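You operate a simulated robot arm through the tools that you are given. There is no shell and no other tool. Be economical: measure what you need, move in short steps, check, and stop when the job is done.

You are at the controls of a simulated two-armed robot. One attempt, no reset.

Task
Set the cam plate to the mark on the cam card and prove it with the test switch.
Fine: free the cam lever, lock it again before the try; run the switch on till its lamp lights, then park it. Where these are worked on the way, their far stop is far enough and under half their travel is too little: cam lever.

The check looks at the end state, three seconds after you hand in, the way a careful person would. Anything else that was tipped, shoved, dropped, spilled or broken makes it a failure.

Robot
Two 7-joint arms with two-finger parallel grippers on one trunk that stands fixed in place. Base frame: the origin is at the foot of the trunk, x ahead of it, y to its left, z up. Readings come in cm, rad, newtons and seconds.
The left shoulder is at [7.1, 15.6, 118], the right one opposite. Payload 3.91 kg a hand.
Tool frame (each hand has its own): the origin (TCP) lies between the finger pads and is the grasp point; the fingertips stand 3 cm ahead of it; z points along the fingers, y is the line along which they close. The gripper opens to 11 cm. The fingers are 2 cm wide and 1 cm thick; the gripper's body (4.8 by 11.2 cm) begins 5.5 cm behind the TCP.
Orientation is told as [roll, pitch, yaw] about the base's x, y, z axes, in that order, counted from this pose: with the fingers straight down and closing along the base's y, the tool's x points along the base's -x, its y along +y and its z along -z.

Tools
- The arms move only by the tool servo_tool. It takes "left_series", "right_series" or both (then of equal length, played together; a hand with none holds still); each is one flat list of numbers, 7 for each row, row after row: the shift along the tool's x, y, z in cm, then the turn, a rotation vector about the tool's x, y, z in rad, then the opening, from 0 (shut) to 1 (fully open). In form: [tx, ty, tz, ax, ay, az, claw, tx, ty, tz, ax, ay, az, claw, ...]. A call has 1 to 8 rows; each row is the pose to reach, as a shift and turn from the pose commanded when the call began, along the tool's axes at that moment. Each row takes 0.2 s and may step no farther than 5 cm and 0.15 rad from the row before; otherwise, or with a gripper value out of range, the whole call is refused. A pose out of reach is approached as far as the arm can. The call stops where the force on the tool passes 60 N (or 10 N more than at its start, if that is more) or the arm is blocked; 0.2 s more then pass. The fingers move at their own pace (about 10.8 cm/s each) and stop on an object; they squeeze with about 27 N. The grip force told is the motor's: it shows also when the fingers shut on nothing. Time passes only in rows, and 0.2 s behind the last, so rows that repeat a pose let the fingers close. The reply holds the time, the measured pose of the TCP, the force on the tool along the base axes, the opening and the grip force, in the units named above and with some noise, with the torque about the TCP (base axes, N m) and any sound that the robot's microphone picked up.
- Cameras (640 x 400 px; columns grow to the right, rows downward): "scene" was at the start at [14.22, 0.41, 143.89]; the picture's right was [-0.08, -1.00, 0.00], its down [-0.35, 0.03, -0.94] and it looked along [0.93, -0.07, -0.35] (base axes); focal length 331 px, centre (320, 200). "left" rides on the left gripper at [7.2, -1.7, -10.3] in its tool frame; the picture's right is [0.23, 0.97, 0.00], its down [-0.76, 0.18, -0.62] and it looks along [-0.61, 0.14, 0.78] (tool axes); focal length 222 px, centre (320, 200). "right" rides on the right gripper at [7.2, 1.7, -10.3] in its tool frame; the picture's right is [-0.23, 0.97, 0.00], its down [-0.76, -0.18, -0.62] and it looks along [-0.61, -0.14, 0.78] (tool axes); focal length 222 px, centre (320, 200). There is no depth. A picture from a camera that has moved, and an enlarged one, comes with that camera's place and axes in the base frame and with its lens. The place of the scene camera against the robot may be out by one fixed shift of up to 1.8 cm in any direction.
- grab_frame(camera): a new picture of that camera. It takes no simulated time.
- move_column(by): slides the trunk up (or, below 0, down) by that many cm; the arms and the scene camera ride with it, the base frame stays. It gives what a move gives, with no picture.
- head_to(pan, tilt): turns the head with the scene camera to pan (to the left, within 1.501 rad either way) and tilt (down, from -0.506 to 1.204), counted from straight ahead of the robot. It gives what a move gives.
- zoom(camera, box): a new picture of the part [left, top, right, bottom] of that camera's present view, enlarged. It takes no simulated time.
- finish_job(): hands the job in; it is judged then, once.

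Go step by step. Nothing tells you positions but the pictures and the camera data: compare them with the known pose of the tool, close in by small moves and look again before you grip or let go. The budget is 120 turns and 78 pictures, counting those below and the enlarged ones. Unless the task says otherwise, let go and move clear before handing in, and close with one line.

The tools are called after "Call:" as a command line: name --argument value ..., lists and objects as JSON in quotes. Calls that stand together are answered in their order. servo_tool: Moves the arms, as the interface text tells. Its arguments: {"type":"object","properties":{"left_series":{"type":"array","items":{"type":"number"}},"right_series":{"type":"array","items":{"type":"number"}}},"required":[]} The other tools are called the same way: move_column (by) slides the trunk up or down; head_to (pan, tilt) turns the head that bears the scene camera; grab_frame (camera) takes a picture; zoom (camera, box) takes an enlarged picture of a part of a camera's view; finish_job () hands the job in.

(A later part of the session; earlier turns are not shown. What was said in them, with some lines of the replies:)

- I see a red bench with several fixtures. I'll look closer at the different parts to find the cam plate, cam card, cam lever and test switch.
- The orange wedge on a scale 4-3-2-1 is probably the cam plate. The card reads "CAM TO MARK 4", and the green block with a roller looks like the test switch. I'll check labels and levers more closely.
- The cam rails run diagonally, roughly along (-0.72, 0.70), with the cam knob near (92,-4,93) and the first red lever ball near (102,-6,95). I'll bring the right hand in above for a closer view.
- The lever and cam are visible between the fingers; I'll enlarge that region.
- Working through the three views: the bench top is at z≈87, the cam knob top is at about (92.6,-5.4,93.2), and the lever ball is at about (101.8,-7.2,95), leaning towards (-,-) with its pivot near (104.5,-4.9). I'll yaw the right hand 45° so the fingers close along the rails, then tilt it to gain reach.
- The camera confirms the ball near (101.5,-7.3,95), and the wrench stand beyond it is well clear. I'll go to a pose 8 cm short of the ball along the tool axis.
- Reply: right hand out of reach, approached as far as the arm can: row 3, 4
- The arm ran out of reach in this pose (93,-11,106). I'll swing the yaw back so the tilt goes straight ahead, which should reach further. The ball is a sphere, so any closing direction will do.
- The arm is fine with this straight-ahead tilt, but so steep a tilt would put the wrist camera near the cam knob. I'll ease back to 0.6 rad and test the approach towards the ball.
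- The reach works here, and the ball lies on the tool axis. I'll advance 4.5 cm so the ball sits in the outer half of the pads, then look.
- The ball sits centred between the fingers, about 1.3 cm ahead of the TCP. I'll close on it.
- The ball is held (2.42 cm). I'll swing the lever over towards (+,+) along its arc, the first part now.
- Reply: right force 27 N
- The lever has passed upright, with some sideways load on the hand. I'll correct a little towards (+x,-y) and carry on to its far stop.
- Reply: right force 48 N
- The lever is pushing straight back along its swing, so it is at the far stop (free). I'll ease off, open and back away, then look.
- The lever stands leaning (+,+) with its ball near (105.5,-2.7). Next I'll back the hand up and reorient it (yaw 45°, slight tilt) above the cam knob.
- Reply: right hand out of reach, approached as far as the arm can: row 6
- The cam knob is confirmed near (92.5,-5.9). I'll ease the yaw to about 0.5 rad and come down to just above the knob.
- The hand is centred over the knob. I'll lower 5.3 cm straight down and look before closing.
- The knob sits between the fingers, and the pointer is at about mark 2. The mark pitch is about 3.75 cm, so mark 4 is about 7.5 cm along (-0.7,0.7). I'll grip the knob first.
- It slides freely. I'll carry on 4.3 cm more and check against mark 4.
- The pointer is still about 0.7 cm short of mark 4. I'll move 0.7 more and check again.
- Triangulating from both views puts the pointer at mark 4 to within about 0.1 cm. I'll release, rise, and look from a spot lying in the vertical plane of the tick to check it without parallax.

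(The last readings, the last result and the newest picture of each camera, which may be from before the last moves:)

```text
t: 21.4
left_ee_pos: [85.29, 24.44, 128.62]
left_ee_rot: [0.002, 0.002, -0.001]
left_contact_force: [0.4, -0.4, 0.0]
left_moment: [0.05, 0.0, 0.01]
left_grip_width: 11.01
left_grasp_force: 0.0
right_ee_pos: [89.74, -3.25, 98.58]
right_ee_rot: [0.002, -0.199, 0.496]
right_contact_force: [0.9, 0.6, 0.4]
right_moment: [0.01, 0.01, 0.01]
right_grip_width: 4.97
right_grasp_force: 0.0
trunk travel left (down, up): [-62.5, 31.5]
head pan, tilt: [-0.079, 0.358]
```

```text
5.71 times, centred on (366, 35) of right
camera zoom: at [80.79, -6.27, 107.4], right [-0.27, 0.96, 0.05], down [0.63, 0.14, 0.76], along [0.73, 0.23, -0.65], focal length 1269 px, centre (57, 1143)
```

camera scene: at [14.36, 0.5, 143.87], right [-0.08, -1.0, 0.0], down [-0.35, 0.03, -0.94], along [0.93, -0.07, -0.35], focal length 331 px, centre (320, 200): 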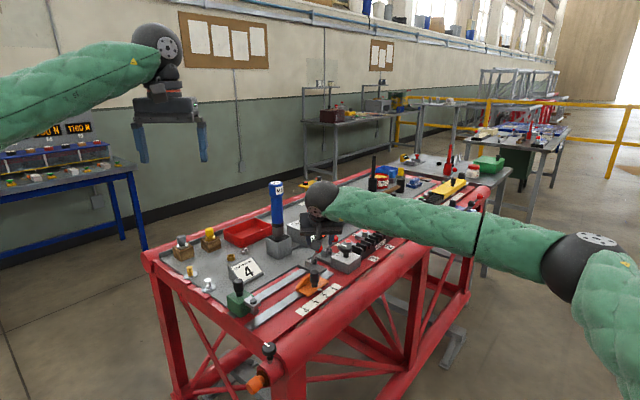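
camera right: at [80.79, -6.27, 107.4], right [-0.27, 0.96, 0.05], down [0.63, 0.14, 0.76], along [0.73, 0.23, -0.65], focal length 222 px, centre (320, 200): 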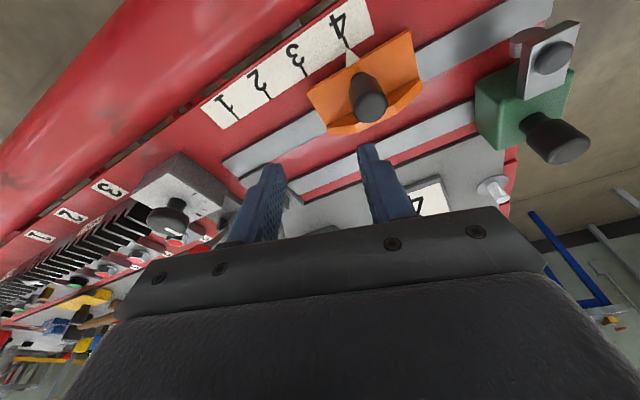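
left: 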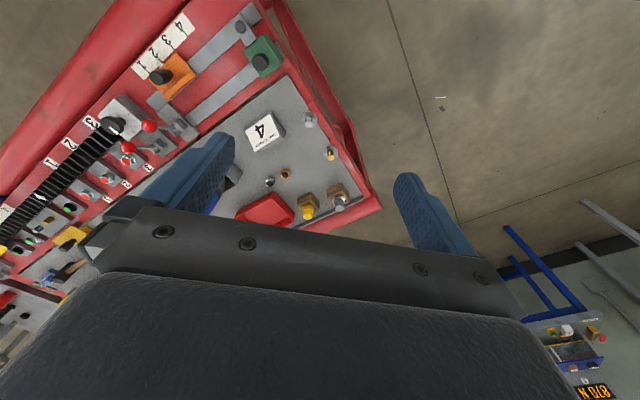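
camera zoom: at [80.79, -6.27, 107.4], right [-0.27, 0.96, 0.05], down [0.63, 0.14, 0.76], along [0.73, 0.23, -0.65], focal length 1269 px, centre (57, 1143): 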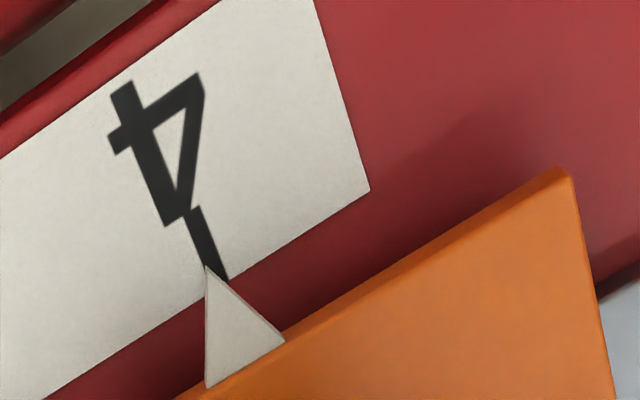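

Seen in-plane, the pointer is about 0.13 cm short of mark 4. I'll regrip the knob and nudge it that amount.

Call:
servo_tool --right_series '[1.2, 4.22, -0.2, 0, 0, 0, 0.45, 1.8, 4.22, 2.7, 0, 0, 0, 0.45, 2.4, 4.1, 5.6, 0, 0, 0, 0.45, 2.4, 4.1, 5.6, 0, 0, 0, 0.2, 2.4, 4.1, 5.6, 0, 0, 0, 0.1, 2.44, 4.24, 5.6, 0, 0, 0, 0.1, 2.44, 4.24, 5.6, 0, 0, 0, 0.1]'

Call:
servo_tool --right_series '[0, 0, 0, 0, 0, 0, 0.25, 0, 0, 0, 0, 0, 0, 0.45, -0.6, 0, -2.95, 0, 0, 0, 0.45, -1.2, 0, -5.88, 0, 0, 0, 0.45, -2.4, -4.22, -5.6, 0, 0, 0, 0.45]'

Call:
zoom --camera "right" --box '[310, 0, 422, 70]'

```text
t: 23.0
left_ee_pos: [85.32, 24.44, 128.72]
left_ee_rot: [0.0, 0.003, 0.0]
left_contact_force: [0.7, -0.7, -0.8]
left_moment: [0.01, -0.01, 0.01]
left_grip_width: 11.01
left_grasp_force: 0.1
right_ee_pos: [86.53, -0.1, 92.64]
right_ee_rot: [0.0, -0.199, 0.496]
right_contact_force: [1.9, -2.1, -7.2]
right_moment: [0.12, -0.37, -0.06]
right_grip_width: 2.43
right_grasp_force: 45.4
trunk travel left (down, up): [-62.5, 31.5]
head pan, tilt: [-0.079, 0.358]
```

```text
t: 24.2
left_ee_pos: [85.32, 24.37, 128.74]
left_ee_rot: [0.0, 0.001, 0.0]
left_contact_force: [-0.4, -0.4, -0.4]
left_moment: [0.03, -0.01, -0.02]
left_grip_width: 11.0
left_grasp_force: 0.0
right_ee_pos: [89.56, -3.39, 98.57]
right_ee_rot: [0.003, -0.198, 0.497]
right_contact_force: [0.6, -0.4, -0.1]
right_moment: [0.02, -0.01, 0.0]
right_grip_width: 4.95
right_grasp_force: 0.0
trunk travel left (down, up): [-62.5, 31.5]
head pan, tilt: [-0.079, 0.358]
```

```text
5.71 times, centred on (366, 35) of right
camera zoom: at [80.68, -6.33, 107.4], right [-0.27, 0.96, 0.05], down [0.63, 0.14, 0.76], along [0.73, 0.23, -0.65], focal length 1269 px, centre (57, 1143)
```

zoom: 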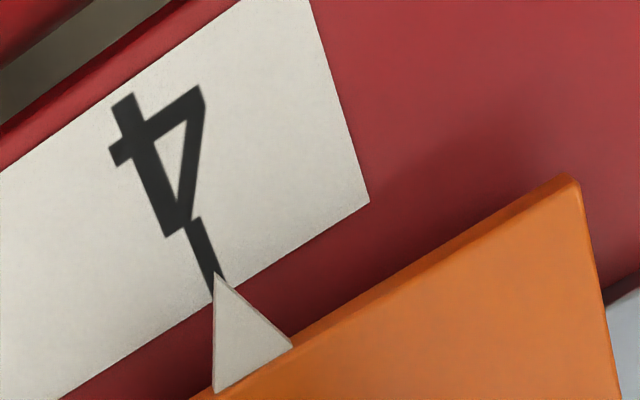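

The pointer now sits right on the tick of mark 4. Next I'll lock the lever again: rise, turn the hand back to the straight-ahead tilt and return to the ball.

Call:
servo_tool --right_series '[-0.7, 0, -2.8, 0.025, 0, 0.122, 0.45, -1.5, -1.6, -5.2, 0.05, 0, 0.244, 0.45, -2.2, -3.2, -6.6, 0.075, 0, 0.366, 0.45, -2.92, -4.78, -7.98, 0.099, 0, 0.487, 0.45]'

Call:
servo_tool --right_series '[0, 0, 0, 0, -0.13, 0, 0.45, 0, 0, 0, 0, -0.26, 0, 0.45, 0, 0, 0, 0, -0.4, 0, 0.45]'

```text
t: 25.2
left_ee_pos: [85.16, 24.62, 128.71]
left_ee_rot: [0.0, -0.001, 0.0]
left_contact_force: [0.3, -0.3, -1.0]
left_moment: [-0.01, 0.01, -0.02]
left_grip_width: 11.0
left_grasp_force: 0.1
right_ee_pos: [93.04, -6.79, 107.15]
right_ee_rot: [0.0, -0.199, 0.001]
right_contact_force: [0.3, 1.1, -0.3]
right_moment: [-0.01, -0.01, -0.03]
right_grip_width: 4.97
right_grasp_force: 0.1
trunk travel left (down, up): [-62.5, 31.5]
head pan, tilt: [-0.079, 0.358]
```

```text
t: 26.0
left_ee_pos: [85.04, 24.55, 128.82]
left_ee_rot: [-0.002, 0.001, 0.002]
left_contact_force: [-1.2, -0.4, -0.3]
left_moment: [0.0, 0.0, -0.01]
left_grip_width: 10.98
left_grasp_force: 0.1
right_ee_pos: [93.1, -6.82, 107.15]
right_ee_rot: [0.0, -0.601, -0.001]
right_contact_force: [0.5, -0.3, 0.8]
right_moment: [-0.01, 0.05, 0.01]
right_grip_width: 4.94
right_grasp_force: 0.0
trunk travel left (down, up): [-62.5, 31.5]
head pan, tilt: [-0.079, 0.358]
```

Now I'll move to the spot short of the ball that I backed off to earlier, and check.

Call:
servo_tool --right_series '[-1.5, 1.5, 3.5, 0, 0, 0, 0.45, -3, 3, 7, 0, 0, 0, 0.45, -4.45, 4.4, 10.5, 0, 0, 0, 0.45]'

Call:
zoom --camera "right" --box '[200, 60, 440, 210]'

```text
t: 26.8
left_ee_pos: [85.31, 24.51, 128.6]
left_ee_rot: [-0.001, 0.002, 0.0]
left_contact_force: [-0.2, 0.5, 0.4]
left_moment: [-0.04, 0.03, -0.01]
left_grip_width: 11.02
left_grasp_force: 0.0
right_ee_pos: [102.6, -2.25, 100.77]
right_ee_rot: [-0.001, -0.598, 0.003]
right_contact_force: [0.4, 0.0, 0.0]
right_moment: [0.0, 0.01, -0.02]
right_grip_width: 4.95
right_grasp_force: 0.1
trunk travel left (down, up): [-62.5, 31.5]
head pan, tilt: [-0.079, 0.358]
```

```text
2.67 times, centred on (320, 135) of right
camera zoom: at [90.79, -0.77, 105.35], right [0.19, 0.97, 0.13], down [0.28, -0.18, 0.94], along [0.94, -0.14, -0.3], focal length 592 px, centre (320, 373)
```

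zoom: 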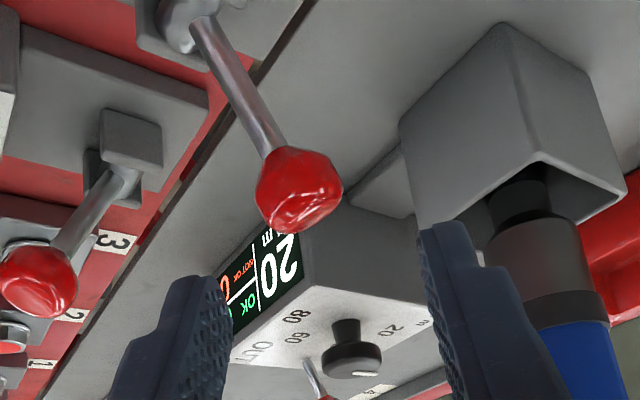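

The ball is near (105.3,-2.8,95.2). I'll advance to it and check before gripping.

Call:
servo_tool --right_series '[0.45, -0.55, 1.7, 0, 0, 0, 0.45, 0.9, -0.55, 3.4, 0, 0, 0, 0.45, 0.91, -0.55, 5.04, 0, 0, 0, 0.45]'

Call:
zoom --camera "right" --box '[200, 60, 440, 210]'

```text
t: 27.6
left_ee_pos: [85.21, 24.47, 128.64]
left_ee_rot: [0.0, -0.001, 0.0]
left_contact_force: [-1.1, 0.7, -0.6]
left_moment: [-0.01, -0.02, 0.01]
left_grip_width: 11.02
left_grasp_force: 0.0
right_ee_pos: [104.89, -2.89, 96.17]
right_ee_rot: [0.001, -0.597, 0.003]
right_contact_force: [0.5, -0.2, 1.4]
right_moment: [0.03, -0.02, -0.02]
right_grip_width: 4.94
right_grasp_force: 0.0
trunk travel left (down, up): [-62.5, 31.5]
head pan, tilt: [-0.079, 0.358]
```

```text
2.67 times, centred on (320, 135) of right
camera zoom: at [92.9, -1.35, 100.71], right [0.19, 0.97, 0.13], down [0.28, -0.18, 0.94], along [0.94, -0.14, -0.3], focal length 592 px, centre (320, 373)
```

zoom: 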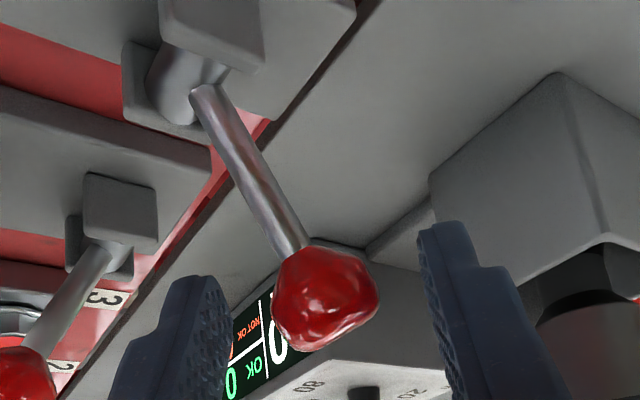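

The ball is well centred. I'll grip it and swing the lever back to its first stop.

Call:
servo_tool --right_series '[0, 0.1, 0.1, 0, 0, 0, 0.3, 0, 0.1, 0.1, 0, 0, 0, 0.1, 0, 0.1, 0.1, 0, 0, 0, 0.1]'

Call:
servo_tool --right_series '[0.35, -0.75, -0.73, 0, 0, 0, 0.1, 0.77, -1.45, -1.26, 0, 0, 0, 0.1, 1.31, -2.2, -1.72, 0, 0, 0, 0.1, 1.95, -2.95, -2.01, 0, 0, 0, 0.1, 2.64, -3.65, -2.17, 0, 0, 0, 0.1, 3.46, -4.4, -2.2, 0, 0, 0, 0.1]'

Call:
zoom --camera "right" --box '[200, 60, 440, 210]'

```text
t: 28.4
left_ee_pos: [85.19, 24.48, 128.88]
left_ee_rot: [0.0, 0.001, 0.0]
left_contact_force: [0.7, 0.3, 0.6]
left_moment: [0.02, 0.0, 0.0]
left_grip_width: 10.98
left_grasp_force: 0.1
right_ee_pos: [104.81, -2.74, 96.13]
right_ee_rot: [-0.002, -0.599, 0.003]
right_contact_force: [-1.0, -3.0, 0.2]
right_moment: [-0.11, -0.14, 0.0]
right_grip_width: 2.41
right_grasp_force: 44.3
trunk travel left (down, up): [-62.5, 31.5]
head pan, tilt: [-0.079, 0.358]
```

```text
t: 29.8
left_ee_pos: [84.93, 24.73, 128.86]
left_ee_rot: [-0.002, 0.0, 0.003]
left_contact_force: [0.3, 0.0, -0.3]
left_moment: [-0.01, 0.01, 0.02]
left_grip_width: 10.99
left_grasp_force: 0.1
right_ee_pos: [100.65, -6.87, 96.16]
right_ee_rot: [-0.001, -0.599, 0.004]
right_contact_force: [-3.7, 22.6, 5.3]
right_moment: [0.45, -1.28, 0.28]
right_grip_width: 2.43
right_grasp_force: 45.1
trunk travel left (down, up): [-62.5, 31.5]
head pan, tilt: [-0.079, 0.358]
```

```text
2.67 times, centred on (320, 135) of right
camera zoom: at [88.71, -5.37, 100.68], right [0.18, 0.97, 0.13], down [0.28, -0.18, 0.94], along [0.94, -0.14, -0.3], focal length 592 px, centre (320, 373)
```

zoom: 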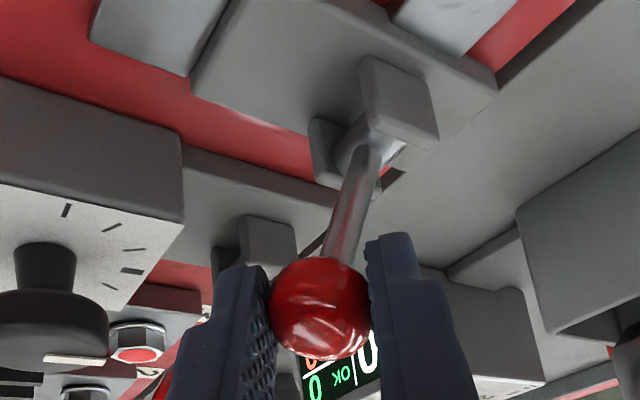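

It is close to the original locked position. I'll press slightly further to make sure it is on the stop.

Call:
servo_tool --right_series '[0.2, -0.25, 0.05, 0, 0, 0, 0.1, 0.42, -0.5, 0.08, 0, 0, 0, 0.1]'

Call:
servo_tool --right_series '[-0.2, 0.25, 0, 0, 0, 0, 0.1, -0.2, 0.25, 0, 0, 0, 0, 0.3, -0.2, 0.25, 0, 0, 0, 0, 0.45, -0.2, 0.25, -3, 0, 0, 0, 0.45, -0.2, 0.25, -6, 0, 0, 0, 0.45]'

Call:
grab_frame --camera "right"

```text
t: 30.4
left_ee_pos: [85.15, 24.91, 128.67]
left_ee_rot: [-0.003, 0.0, 0.001]
left_contact_force: [-0.8, -0.1, -0.1]
left_moment: [0.02, 0.0, 0.01]
left_grip_width: 11.01
left_grasp_force: 0.0
right_ee_pos: [100.4, -7.18, 95.96]
right_ee_rot: [-0.001, -0.601, 0.006]
right_contact_force: [11.7, 44.1, 11.6]
right_moment: [0.69, -1.35, 0.43]
right_grip_width: 2.43
right_grasp_force: 45.0
trunk travel left (down, up): [-62.5, 31.5]
head pan, tilt: [-0.079, 0.358]
```

```text
t: 31.6
left_ee_pos: [85.1, 24.45, 128.79]
left_ee_rot: [0.001, 0.0, 0.0]
left_contact_force: [0.0, 1.1, -0.2]
left_moment: [0.0, -0.01, -0.02]
left_grip_width: 11.01
left_grasp_force: 0.0
right_ee_pos: [97.13, -7.47, 100.85]
right_ee_rot: [0.0, -0.598, 0.001]
right_contact_force: [0.2, 0.3, -0.7]
right_moment: [-0.01, -0.01, 0.0]
right_grip_width: 4.94
right_grasp_force: 0.0
trunk travel left (down, up): [-62.5, 31.5]
head pan, tilt: [-0.079, 0.358]
```

```text
37 pictures are left
camera right: at [85.27, -5.98, 105.36], right [0.19, 0.97, 0.13], down [0.28, -0.18, 0.94], along [0.94, -0.14, -0.3], focal length 222 px, centre (320, 200)
```

right: 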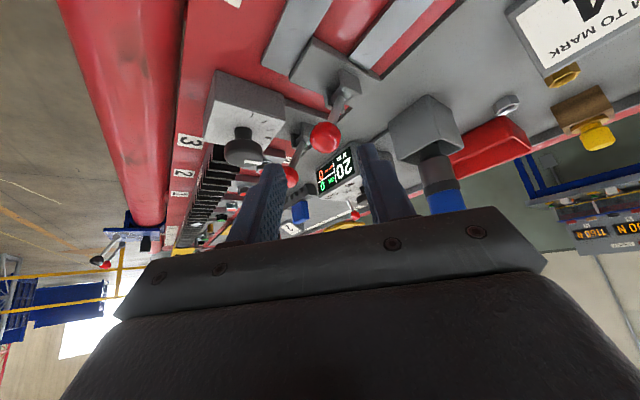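

The lever is back at its locked stop, with the ball at (101.1,-7.3). I'll retract the right hand well clear and look at the switch with both cameras.

Call:
servo_tool --right_series '[1, -1.5, -4, 0, 0, 0, 0.45, 2.4, -4, -7, 0, 0, 0, 0.45, 3.9, -7, -10, 0, 0, 0, 0.45, 5.4, -10.2, -12.9, 0, 0, 0, 0.45, 6.9, -13.5, -15.8, 0, 0, 0, 0.45, 8.4, -16.8, -18.6, 0, 0, 0, 0.45, 9.7, -20, -21.2, 0, 0, 0, 0.45]'

Call:
zoom --camera "scene" --box '[210, 220, 370, 320]'

Call:
zoom --camera "left" --box '[120, 0, 280, 100]'

```text
t: 33.2
left_ee_pos: [85.18, 24.43, 128.89]
left_ee_rot: [0.001, 0.001, 0.001]
left_contact_force: [-0.5, 0.2, -0.1]
left_moment: [-0.01, -0.03, 0.0]
left_grip_width: 11.0
left_grasp_force: 0.1
right_ee_pos: [77.21, -27.65, 112.83]
right_ee_rot: [0.0, -0.6, 0.003]
right_contact_force: [-0.4, -0.8, -0.6]
right_moment: [0.03, 0.01, -0.01]
right_grip_width: 4.93
right_grasp_force: 0.0
trunk travel left (down, up): [-62.5, 31.5]
head pan, tilt: [-0.079, 0.358]
```

```text
4.00 times, centred on (290, 270) of scene
camera zoom: at [14.1, 0.31, 143.9], right [-0.08, -1.0, 0.0], down [-0.35, 0.03, -0.94], along [0.93, -0.07, -0.35], focal length 1326 px, centre (440, -80)
```

zoom: 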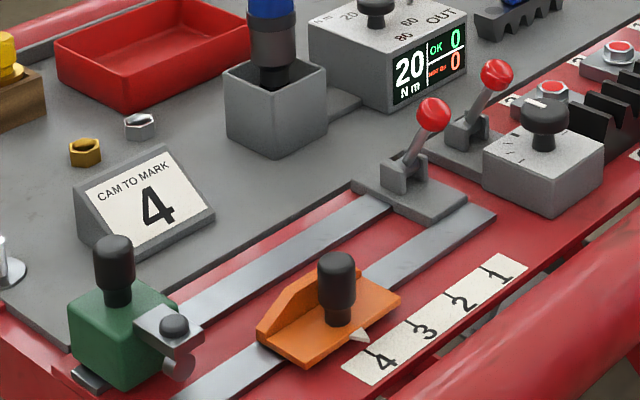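

```text
4.00 times, centred on (200, 50) of left
camera zoom: at [77.76, 22.66, 139.19], right [-0.23, 0.97, 0.0], down [0.76, 0.18, 0.62], along [0.61, 0.14, -0.78], focal length 888 px, centre (800, 800)
```

zoom: 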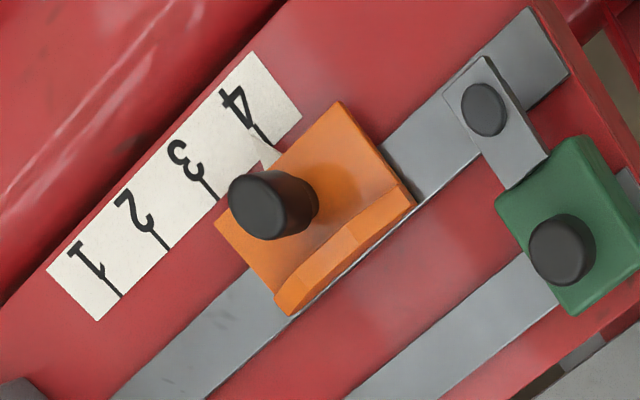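

Everything is in order: the pointer is on 4 and the lever is locked. The switch knob is near (85.5,13.9,95.5). I'll bring the left hand over it.

Call:
servo_tool --left_series '[0, -2, 4.3, 0, 0, 0, 0.6, -0.1, -4, 8.6, 0, 0, 0, 0.45, -0.2, -6, 12.9, 0, 0, 0, 0.45, -0.3, -8, 17.2, 0, 0, 0, 0.45, -0.3, -9.5, 21.5, 0, 0, 0, 0.45, -0.3, -10.5, 25, 0, 0, 0, 0.45, -0.3, -10.5, 27.8, 0, 0, 0, 0.45]'

Call:
grab_frame --camera "left"

Call:
zoom --camera "scene" --box '[200, 230, 330, 311]'

```text
t: 34.8
left_ee_pos: [85.51, 14.02, 100.91]
left_ee_rot: [-0.001, 0.001, 0.001]
left_contact_force: [-0.6, -0.1, 0.0]
left_moment: [-0.01, 0.02, 0.02]
left_grip_width: 4.98
left_grasp_force: 0.1
right_ee_pos: [77.43, -27.56, 112.92]
right_ee_rot: [0.001, -0.598, 0.003]
right_contact_force: [0.6, 0.3, 0.3]
right_moment: [-0.01, 0.0, -0.01]
right_grip_width: 4.95
right_grasp_force: 0.1
trunk travel left (down, up): [-62.5, 31.5]
head pan, tilt: [-0.079, 0.358]
```

```text
34 pictures are left
camera left: at [78.24, 12.23, 111.23], right [-0.23, 0.97, 0.0], down [0.76, 0.18, 0.62], along [0.61, 0.14, -0.78], focal length 222 px, centre (320, 200)
```

left: 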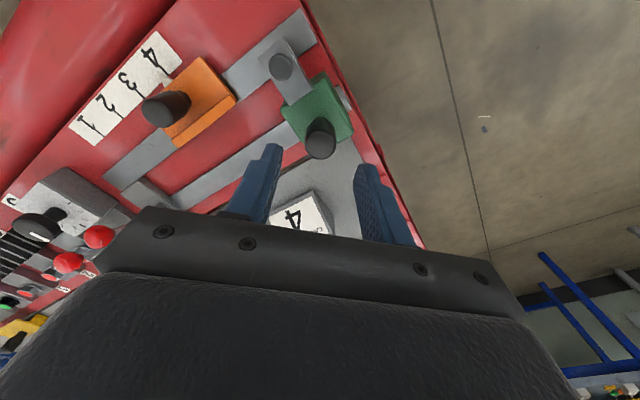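

```text
4.92 times, centred on (265, 270) of scene
camera zoom: at [14.25, 0.45, 143.89], right [-0.08, -1.0, 0.0], down [-0.35, 0.03, -0.94], along [0.93, -0.07, -0.35], focal length 1632 px, centre (591, -147)
```

zoom: 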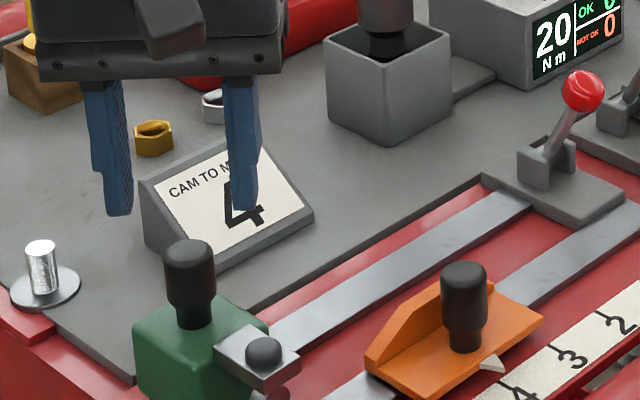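

The hand is centred over the switch knob. I'll lower to z≈95 and grip.

Call:
servo_tool --left_series '[0.05, 0, 3, 0, 0, 0, 0.45, 0.1, 0, 5.9, 0, 0, 0, 0.45]'

Call:
zoom --camera "left" --box '[200, 60, 440, 210]'

Call:
zoom --camera "scene" --box '[200, 240, 330, 321]'

```text
t: 35.4
left_ee_pos: [85.46, 14.02, 94.99]
left_ee_rot: [0.002, 0.0, 0.0]
left_contact_force: [-0.1, 0.9, -0.4]
left_moment: [-0.02, -0.01, 0.03]
left_grip_width: 4.95
left_grasp_force: 0.0
right_ee_pos: [77.44, -27.52, 112.88]
right_ee_rot: [-0.001, -0.596, 0.003]
right_contact_force: [0.1, 0.5, -0.7]
right_moment: [0.01, 0.03, 0.01]
right_grip_width: 4.94
right_grasp_force: 0.1
trunk travel left (down, up): [-62.5, 31.5]
head pan, tilt: [-0.079, 0.358]
```

```text
2.67 times, centred on (320, 135) of left
camera zoom: at [78.08, 12.22, 105.35], right [-0.23, 0.97, 0.0], down [0.76, 0.18, 0.62], along [0.61, 0.14, -0.78], focal length 592 px, centre (320, 373)
```

zoom: 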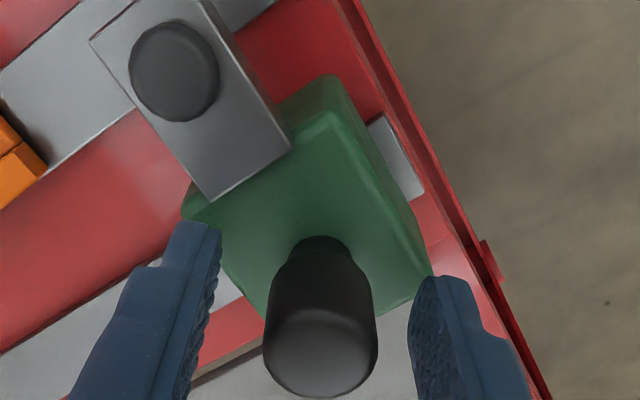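

```text
4.92 times, centred on (265, 280) of scene
camera zoom: at [14.23, 0.4, 143.89], right [-0.08, -1.0, 0.0], down [-0.35, 0.03, -0.94], along [0.93, -0.07, -0.35], focal length 1632 px, centre (591, -196)
```

zoom: 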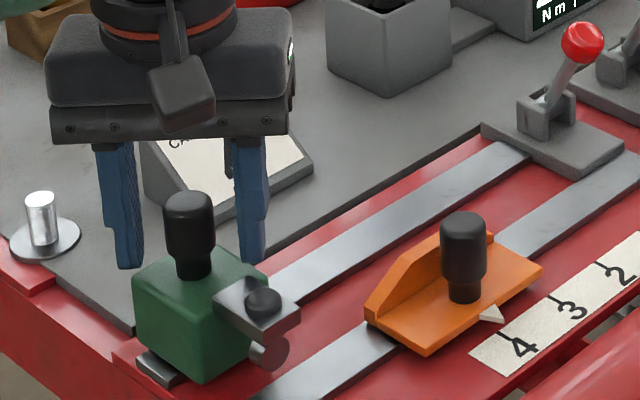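

The knob sits between the fingers. I'll grip and start moving the switch along (0.7,-0.7) towards the cam.

Call:
servo_tool --left_series '[0, 0, 0, 0, 0, 0, 0.3, 0, 0, 0, 0, 0, 0, 0.1, 0, 0, 0, 0, 0, 0, 0.1]'

Call:
servo_tool --left_series '[-0.53, -0.53, 0, 0, 0, 0, 0.1, -1.06, -1.06, 0, 0, 0, 0, 0.1]'

Call:
zoom --camera "left" --box '[120, 10, 440, 210]'

```text
t: 36.2
left_ee_pos: [85.34, 14.02, 95.02]
left_ee_rot: [0.001, 0.0, 0.0]
left_contact_force: [0.0, -0.3, -0.8]
left_moment: [0.01, -0.18, 0.0]
left_grip_width: 2.43
left_grasp_force: 44.9
right_ee_pos: [77.47, -27.55, 112.74]
right_ee_rot: [0.0, -0.6, 0.001]
right_contact_force: [0.0, -0.4, -0.1]
right_moment: [0.02, 0.04, 0.01]
right_grip_width: 4.94
right_grasp_force: 0.0
trunk travel left (down, up): [-62.5, 31.5]
head pan, tilt: [-0.079, 0.358]
```

```text
t: 36.8
left_ee_pos: [86.49, 12.86, 95.04]
left_ee_rot: [-0.001, 0.001, -0.001]
left_contact_force: [0.1, -0.6, -4.5]
left_moment: [0.01, -0.13, 0.03]
left_grip_width: 2.44
left_grasp_force: 45.0
right_ee_pos: [77.38, -27.56, 112.79]
right_ee_rot: [0.0, -0.599, 0.002]
right_contact_force: [0.5, -0.2, 0.0]
right_moment: [0.01, -0.02, 0.01]
right_grip_width: 4.96
right_grasp_force: 0.0
trunk travel left (down, up): [-62.5, 31.5]
head pan, tilt: [-0.079, 0.358]
```

```text
2.00 times, centred on (280, 110) of left
camera zoom: at [79.16, 11.14, 105.36], right [-0.23, 0.97, 0.0], down [0.76, 0.18, 0.62], along [0.61, 0.14, -0.78], focal length 444 px, centre (400, 380)
```

zoom: 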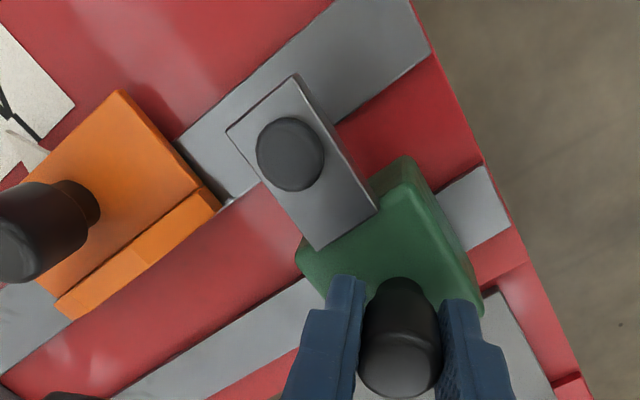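

The switch slides. I'll continue 1.5 cm more and check the lamp.

Call:
servo_tool --left_series '[-0.53, -0.53, 0, 0, 0, 0, 0.1, -1.06, -1.06, 0, 0, 0, 0, 0.1]'

Call:
zoom --camera "scene" --box '[210, 260, 310, 322]'

```text
t: 37.4
left_ee_pos: [87.53, 11.9, 95.08]
left_ee_rot: [-0.002, 0.0, 0.002]
left_contact_force: [1.2, -0.6, -1.0]
left_moment: [0.08, 1.13, 0.05]
left_grip_width: 2.47
left_grasp_force: 44.9
right_ee_pos: [77.45, -27.55, 112.69]
right_ee_rot: [0.0, -0.599, 0.003]
right_contact_force: [-0.4, 1.0, -1.0]
right_moment: [0.02, 0.02, 0.04]
right_grip_width: 4.93
right_grasp_force: 0.1
trunk travel left (down, up): [-62.5, 31.5]
head pan, tilt: [-0.079, 0.358]
```

```text
6.40 times, centred on (260, 291) of scene
camera zoom: at [14.24, 0.39, 143.89], right [-0.08, -1.0, 0.0], down [-0.35, 0.03, -0.94], along [0.93, -0.07, -0.35], focal length 2121 px, centre (704, -382)
```

zoom: 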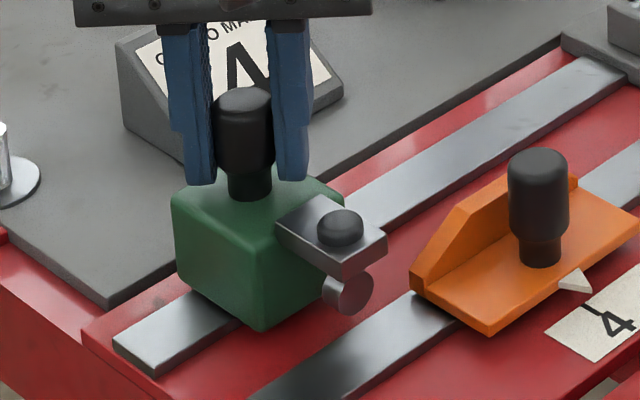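

The roller is still about 2 cm from the cam's ramp. I'll go on in steps.

Call:
servo_tool --left_series '[-0.5, -0.5, 0, 0, 0, 0, 0.1, -1, -1, 0, 0, 0, 0, 0.1, -1.4, -1.4, 0, 0, 0, 0, 0.1]'

Call:
zoom --camera "scene" --box '[210, 260, 310, 322]'

```text
t: 38.2
left_ee_pos: [88.87, 10.39, 95.09]
left_ee_rot: [0.0, 0.0, 0.0]
left_contact_force: [-1.6, -0.4, 0.3]
left_moment: [-0.04, 0.28, 0.02]
left_grip_width: 2.42
left_grasp_force: 44.8
right_ee_pos: [77.36, -27.6, 112.78]
right_ee_rot: [0.0, -0.6, 0.001]
right_contact_force: [-0.2, -0.4, 0.0]
right_moment: [0.01, -0.02, 0.0]
right_grip_width: 4.97
right_grasp_force: 0.2
trunk travel left (down, up): [-62.5, 31.5]
head pan, tilt: [-0.079, 0.358]
```

```text
6.40 times, centred on (260, 291) of scene
camera zoom: at [14.22, 0.37, 143.89], right [-0.08, -1.0, 0.0], down [-0.35, 0.03, -0.94], along [0.93, -0.07, -0.35], focal length 2121 px, centre (704, -382)
```

zoom: 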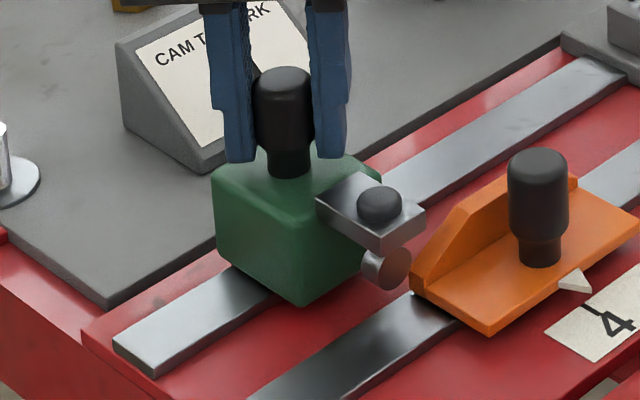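

The roller is about to reach the ramp. I'll continue in 1 cm steps.

Call:
servo_tool --left_series '[-0.4, -0.4, 0, 0, 0, 0, 0.1, -0.8, -0.8, 0, 0, 0, 0, 0.1, -1.2, -1.2, 0, 0, 0, 0, 0.1]'

Call:
zoom --camera "scene" --box '[230, 250, 330, 312]'

```text
t: 39.0
left_ee_pos: [90.17, 9.3, 95.04]
left_ee_rot: [0.0, 0.0, 0.0]
left_contact_force: [-2.4, -1.8, -3.1]
left_moment: [0.0, -0.8, -0.01]
left_grip_width: 2.45
left_grasp_force: 45.1
right_ee_pos: [77.43, -27.63, 112.85]
right_ee_rot: [0.0, -0.599, 0.0]
right_contact_force: [-0.5, 0.2, -0.3]
right_moment: [0.01, 0.0, -0.02]
right_grip_width: 4.98
right_grasp_force: 0.1
trunk travel left (down, up): [-62.5, 31.5]
head pan, tilt: [-0.079, 0.358]
```

```text
6.40 times, centred on (280, 281) of scene
camera zoom: at [14.22, 0.35, 143.88], right [-0.08, -1.0, 0.0], down [-0.35, 0.03, -0.94], along [0.93, -0.07, -0.35], focal length 2121 px, centre (576, -318)
```

zoom: 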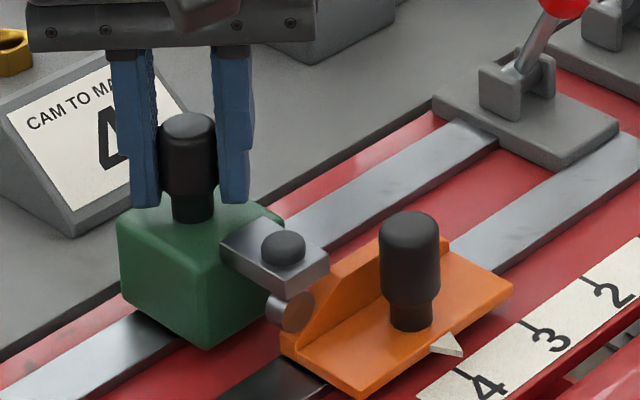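

The roller is now at the ramp with the lamp still dark. I'll go on another 0.8 cm.

Call:
servo_tool --left_series '[-0.3, -0.3, 0, 0, 0, 0, 0.1, -0.6, -0.6, 0, 0, 0, 0, 0.1]'

Call:
zoom --camera "scene" --box '[230, 250, 330, 312]'

```text
t: 39.6
left_ee_pos: [90.78, 8.67, 94.95]
left_ee_rot: [0.0, 0.001, -0.001]
left_contact_force: [-3.7, -1.2, -4.7]
left_moment: [0.18, 0.21, 0.02]
left_grip_width: 2.45
left_grasp_force: 45.3
right_ee_pos: [77.48, -27.65, 112.78]
right_ee_rot: [0.0, -0.599, 0.002]
right_contact_force: [0.3, -0.2, 0.2]
right_moment: [-0.01, 0.0, -0.01]
right_grip_width: 4.97
right_grasp_force: 0.0
trunk travel left (down, up): [-62.5, 31.5]
head pan, tilt: [-0.079, 0.358]
```

```text
6.40 times, centred on (280, 281) of scene
camera zoom: at [14.24, 0.39, 143.88], right [-0.08, -1.0, 0.0], down [-0.35, 0.03, -0.94], along [0.93, -0.07, -0.35], focal length 2121 px, centre (576, -318)
```

zoom: 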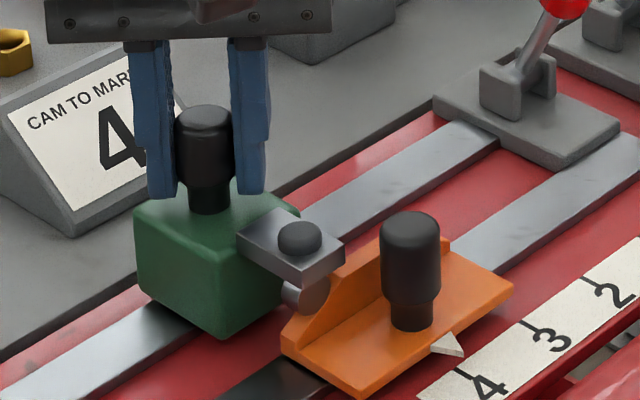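

No lamp yet; the roller is starting up the ramp. I'll continue.

Call:
servo_tool --left_series '[-0.3, -0.3, 0, 0, 0, 0, 0.1, -0.6, -0.6, 0, 0, 0, 0, 0.1]'

Call:
zoom --camera "scene" --box '[230, 250, 330, 312]'

```text
t: 40.2
left_ee_pos: [91.34, 8.07, 95.11]
left_ee_rot: [0.0, 0.001, 0.001]
left_contact_force: [-5.0, -2.3, -5.2]
left_moment: [0.16, 0.58, 0.1]
left_grip_width: 2.41
left_grasp_force: 45.2
right_ee_pos: [77.39, -27.59, 112.76]
right_ee_rot: [0.0, -0.6, 0.002]
right_contact_force: [0.6, 0.1, 0.4]
right_moment: [0.0, 0.04, 0.04]
right_grip_width: 4.94
right_grasp_force: 0.0
trunk travel left (down, up): [-62.5, 31.5]
head pan, tilt: [-0.079, 0.358]
```

```text
6.40 times, centred on (280, 281) of scene
camera zoom: at [14.23, 0.38, 143.88], right [-0.08, -1.0, 0.0], down [-0.35, 0.03, -0.94], along [0.93, -0.07, -0.35], focal length 2121 px, centre (576, -318)
```

zoom: 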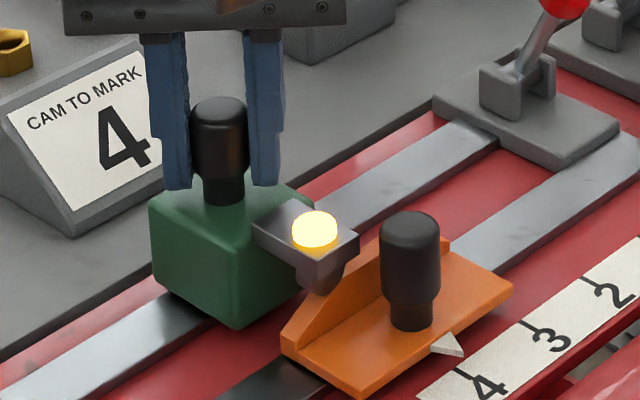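

The lamp is lit. Now I'll run the switch back to its parking place, lightly against its end.

Call:
servo_tool --left_series '[0, 0, 0, 0, 0, 0, 0.1, 1, 1, 0, 0, 0, 0, 0.1, 2, 2, 0, 0, 0, 0, 0.1, 3, 3, 0, 0, 0, 0, 0.1, 4, 4, 0, 0, 0, 0, 0.1, 5, 5, 0, 0, 0, 0, 0.1, 5.7, 5.7, 0, 0, 0, 0, 0.1, 6.05, 6.05, 0, 0, 0, 0, 0.1]'

Call:
zoom --camera "scene" --box '[210, 220, 370, 320]'

Call:
zoom --camera "left" --box '[200, 60, 440, 210]'

```text
t: 42.0
left_ee_pos: [85.42, 14.03, 95.12]
left_ee_rot: [0.0, 0.0, 0.0]
left_contact_force: [13.7, -5.3, 1.0]
left_moment: [-0.25, 0.05, -0.1]
left_grip_width: 2.47
left_grasp_force: 44.1
right_ee_pos: [77.46, -27.62, 112.79]
right_ee_rot: [0.001, -0.598, 0.001]
right_contact_force: [0.6, 0.2, 0.1]
right_moment: [-0.04, 0.0, 0.0]
right_grip_width: 4.95
right_grasp_force: 0.1
trunk travel left (down, up): [-62.5, 31.5]
head pan, tilt: [-0.079, 0.358]
```

```text
4.00 times, centred on (290, 270) of scene
camera zoom: at [14.32, 0.32, 143.88], right [-0.08, -1.0, 0.0], down [-0.35, 0.03, -0.94], along [0.93, -0.07, -0.35], focal length 1326 px, centre (440, -80)
```

zoom: 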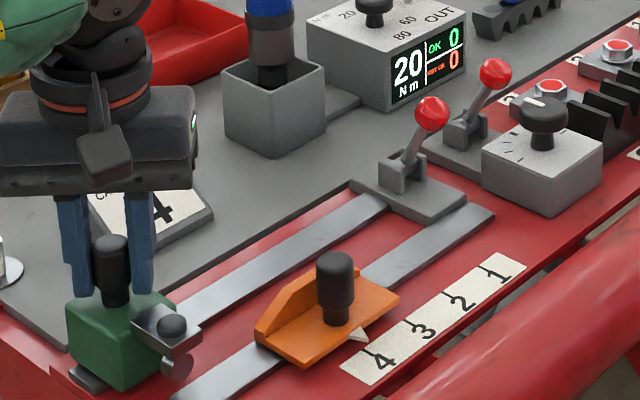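

```text
2.67 times, centred on (320, 135) of left
camera zoom: at [78.05, 12.24, 105.36], right [-0.23, 0.97, 0.0], down [0.76, 0.18, 0.62], along [0.61, 0.14, -0.78], focal length 592 px, centre (320, 373)
```

zoom: 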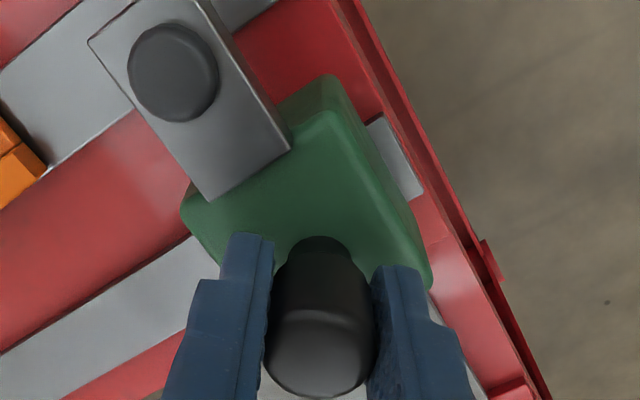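

The switch is parked against its stop, exactly as at the start, and the lamp is out again. I'll ease off, release and rise clear.

Call:
servo_tool --left_series '[-0.1, -0.1, 0, 0, 0, 0, 0.1, -0.1, -0.1, 0, 0, 0, 0, 0.3, -0.1, -0.1, 0, 0, 0, 0, 0.45, 0, 0, -4, 0, 0, 0, 0.45, 0, 0, -8.5, 0, 0, 0, 0.45, 0, 2, -13, 0, 0, 0, 0.45, 0, 4.5, -17, 0, 0, 0, 0.45, 0, 7, -21, 0, 0, 0, 0.45]'

Call:
zoom --camera "scene" --box '[210, 220, 370, 320]'

Call:
zoom --camera "left" --box '[120, 0, 360, 150]'

Call:
grab_frame --camera "scene"

```text
t: 43.8
left_ee_pos: [85.28, 21.17, 116.13]
left_ee_rot: [0.0, 0.001, 0.0]
left_contact_force: [-0.1, -0.3, -0.3]
left_moment: [0.0, 0.03, 0.0]
left_grip_width: 4.92
left_grasp_force: 0.0
right_ee_pos: [77.3, -27.56, 112.94]
right_ee_rot: [0.001, -0.6, 0.001]
right_contact_force: [-0.3, 0.1, 1.3]
right_moment: [0.02, -0.03, 0.0]
right_grip_width: 4.94
right_grasp_force: 0.0
trunk travel left (down, up): [-62.5, 31.5]
head pan, tilt: [-0.079, 0.358]
```

```text
4.00 times, centred on (290, 270) of scene
camera zoom: at [14.13, 0.43, 143.89], right [-0.08, -1.0, 0.0], down [-0.35, 0.03, -0.94], along [0.93, -0.07, -0.35], focal length 1326 px, centre (440, -80)
```

zoom: 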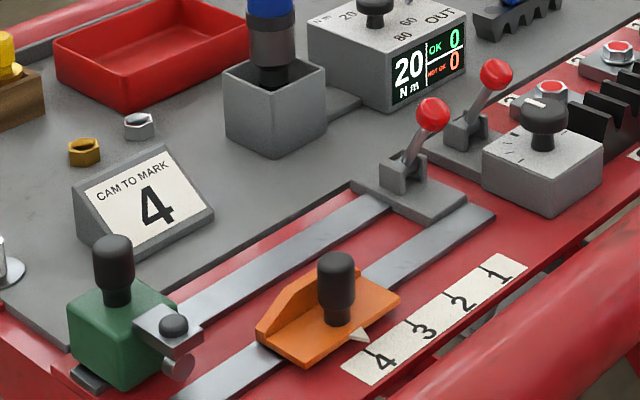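

```text
2.67 times, centred on (240, 75) of left
camera zoom: at [77.86, 19.4, 126.51], right [-0.23, 0.97, 0.0], down [0.76, 0.18, 0.62], along [0.61, 0.14, -0.78], focal length 592 px, centre (533, 533)
```

zoom: 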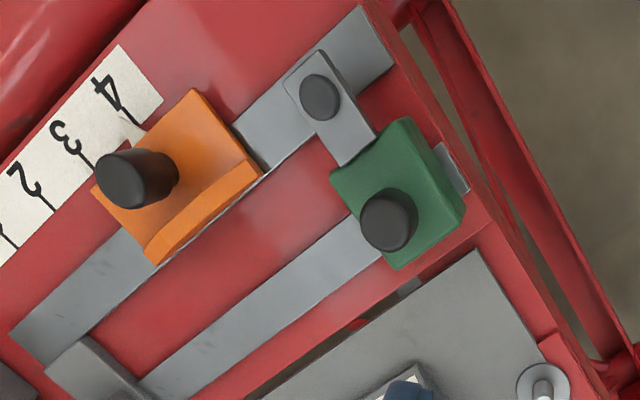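

```text
20 pictures are left
camera scene: at [14.13, 0.43, 143.89], right [-0.08, -1.0, 0.0], down [-0.35, 0.03, -0.94], along [0.93, -0.07, -0.35], focal length 331 px, centre (320, 200)
```

scene: 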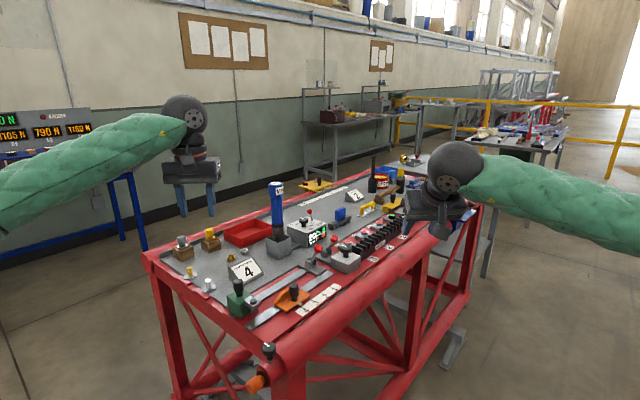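

The pointer is on mark 4, the lever is back at its locked stop, and the switch is parked with its lamp out. Both hands are clear, so I'm handing in.

Call:
finish_job

```text
The job is handed in.
```

The cam plate is set to mark 4 with its lever locked again, the test switch lit its lamp on the try and is parked, and I saw nothing else disturbed.
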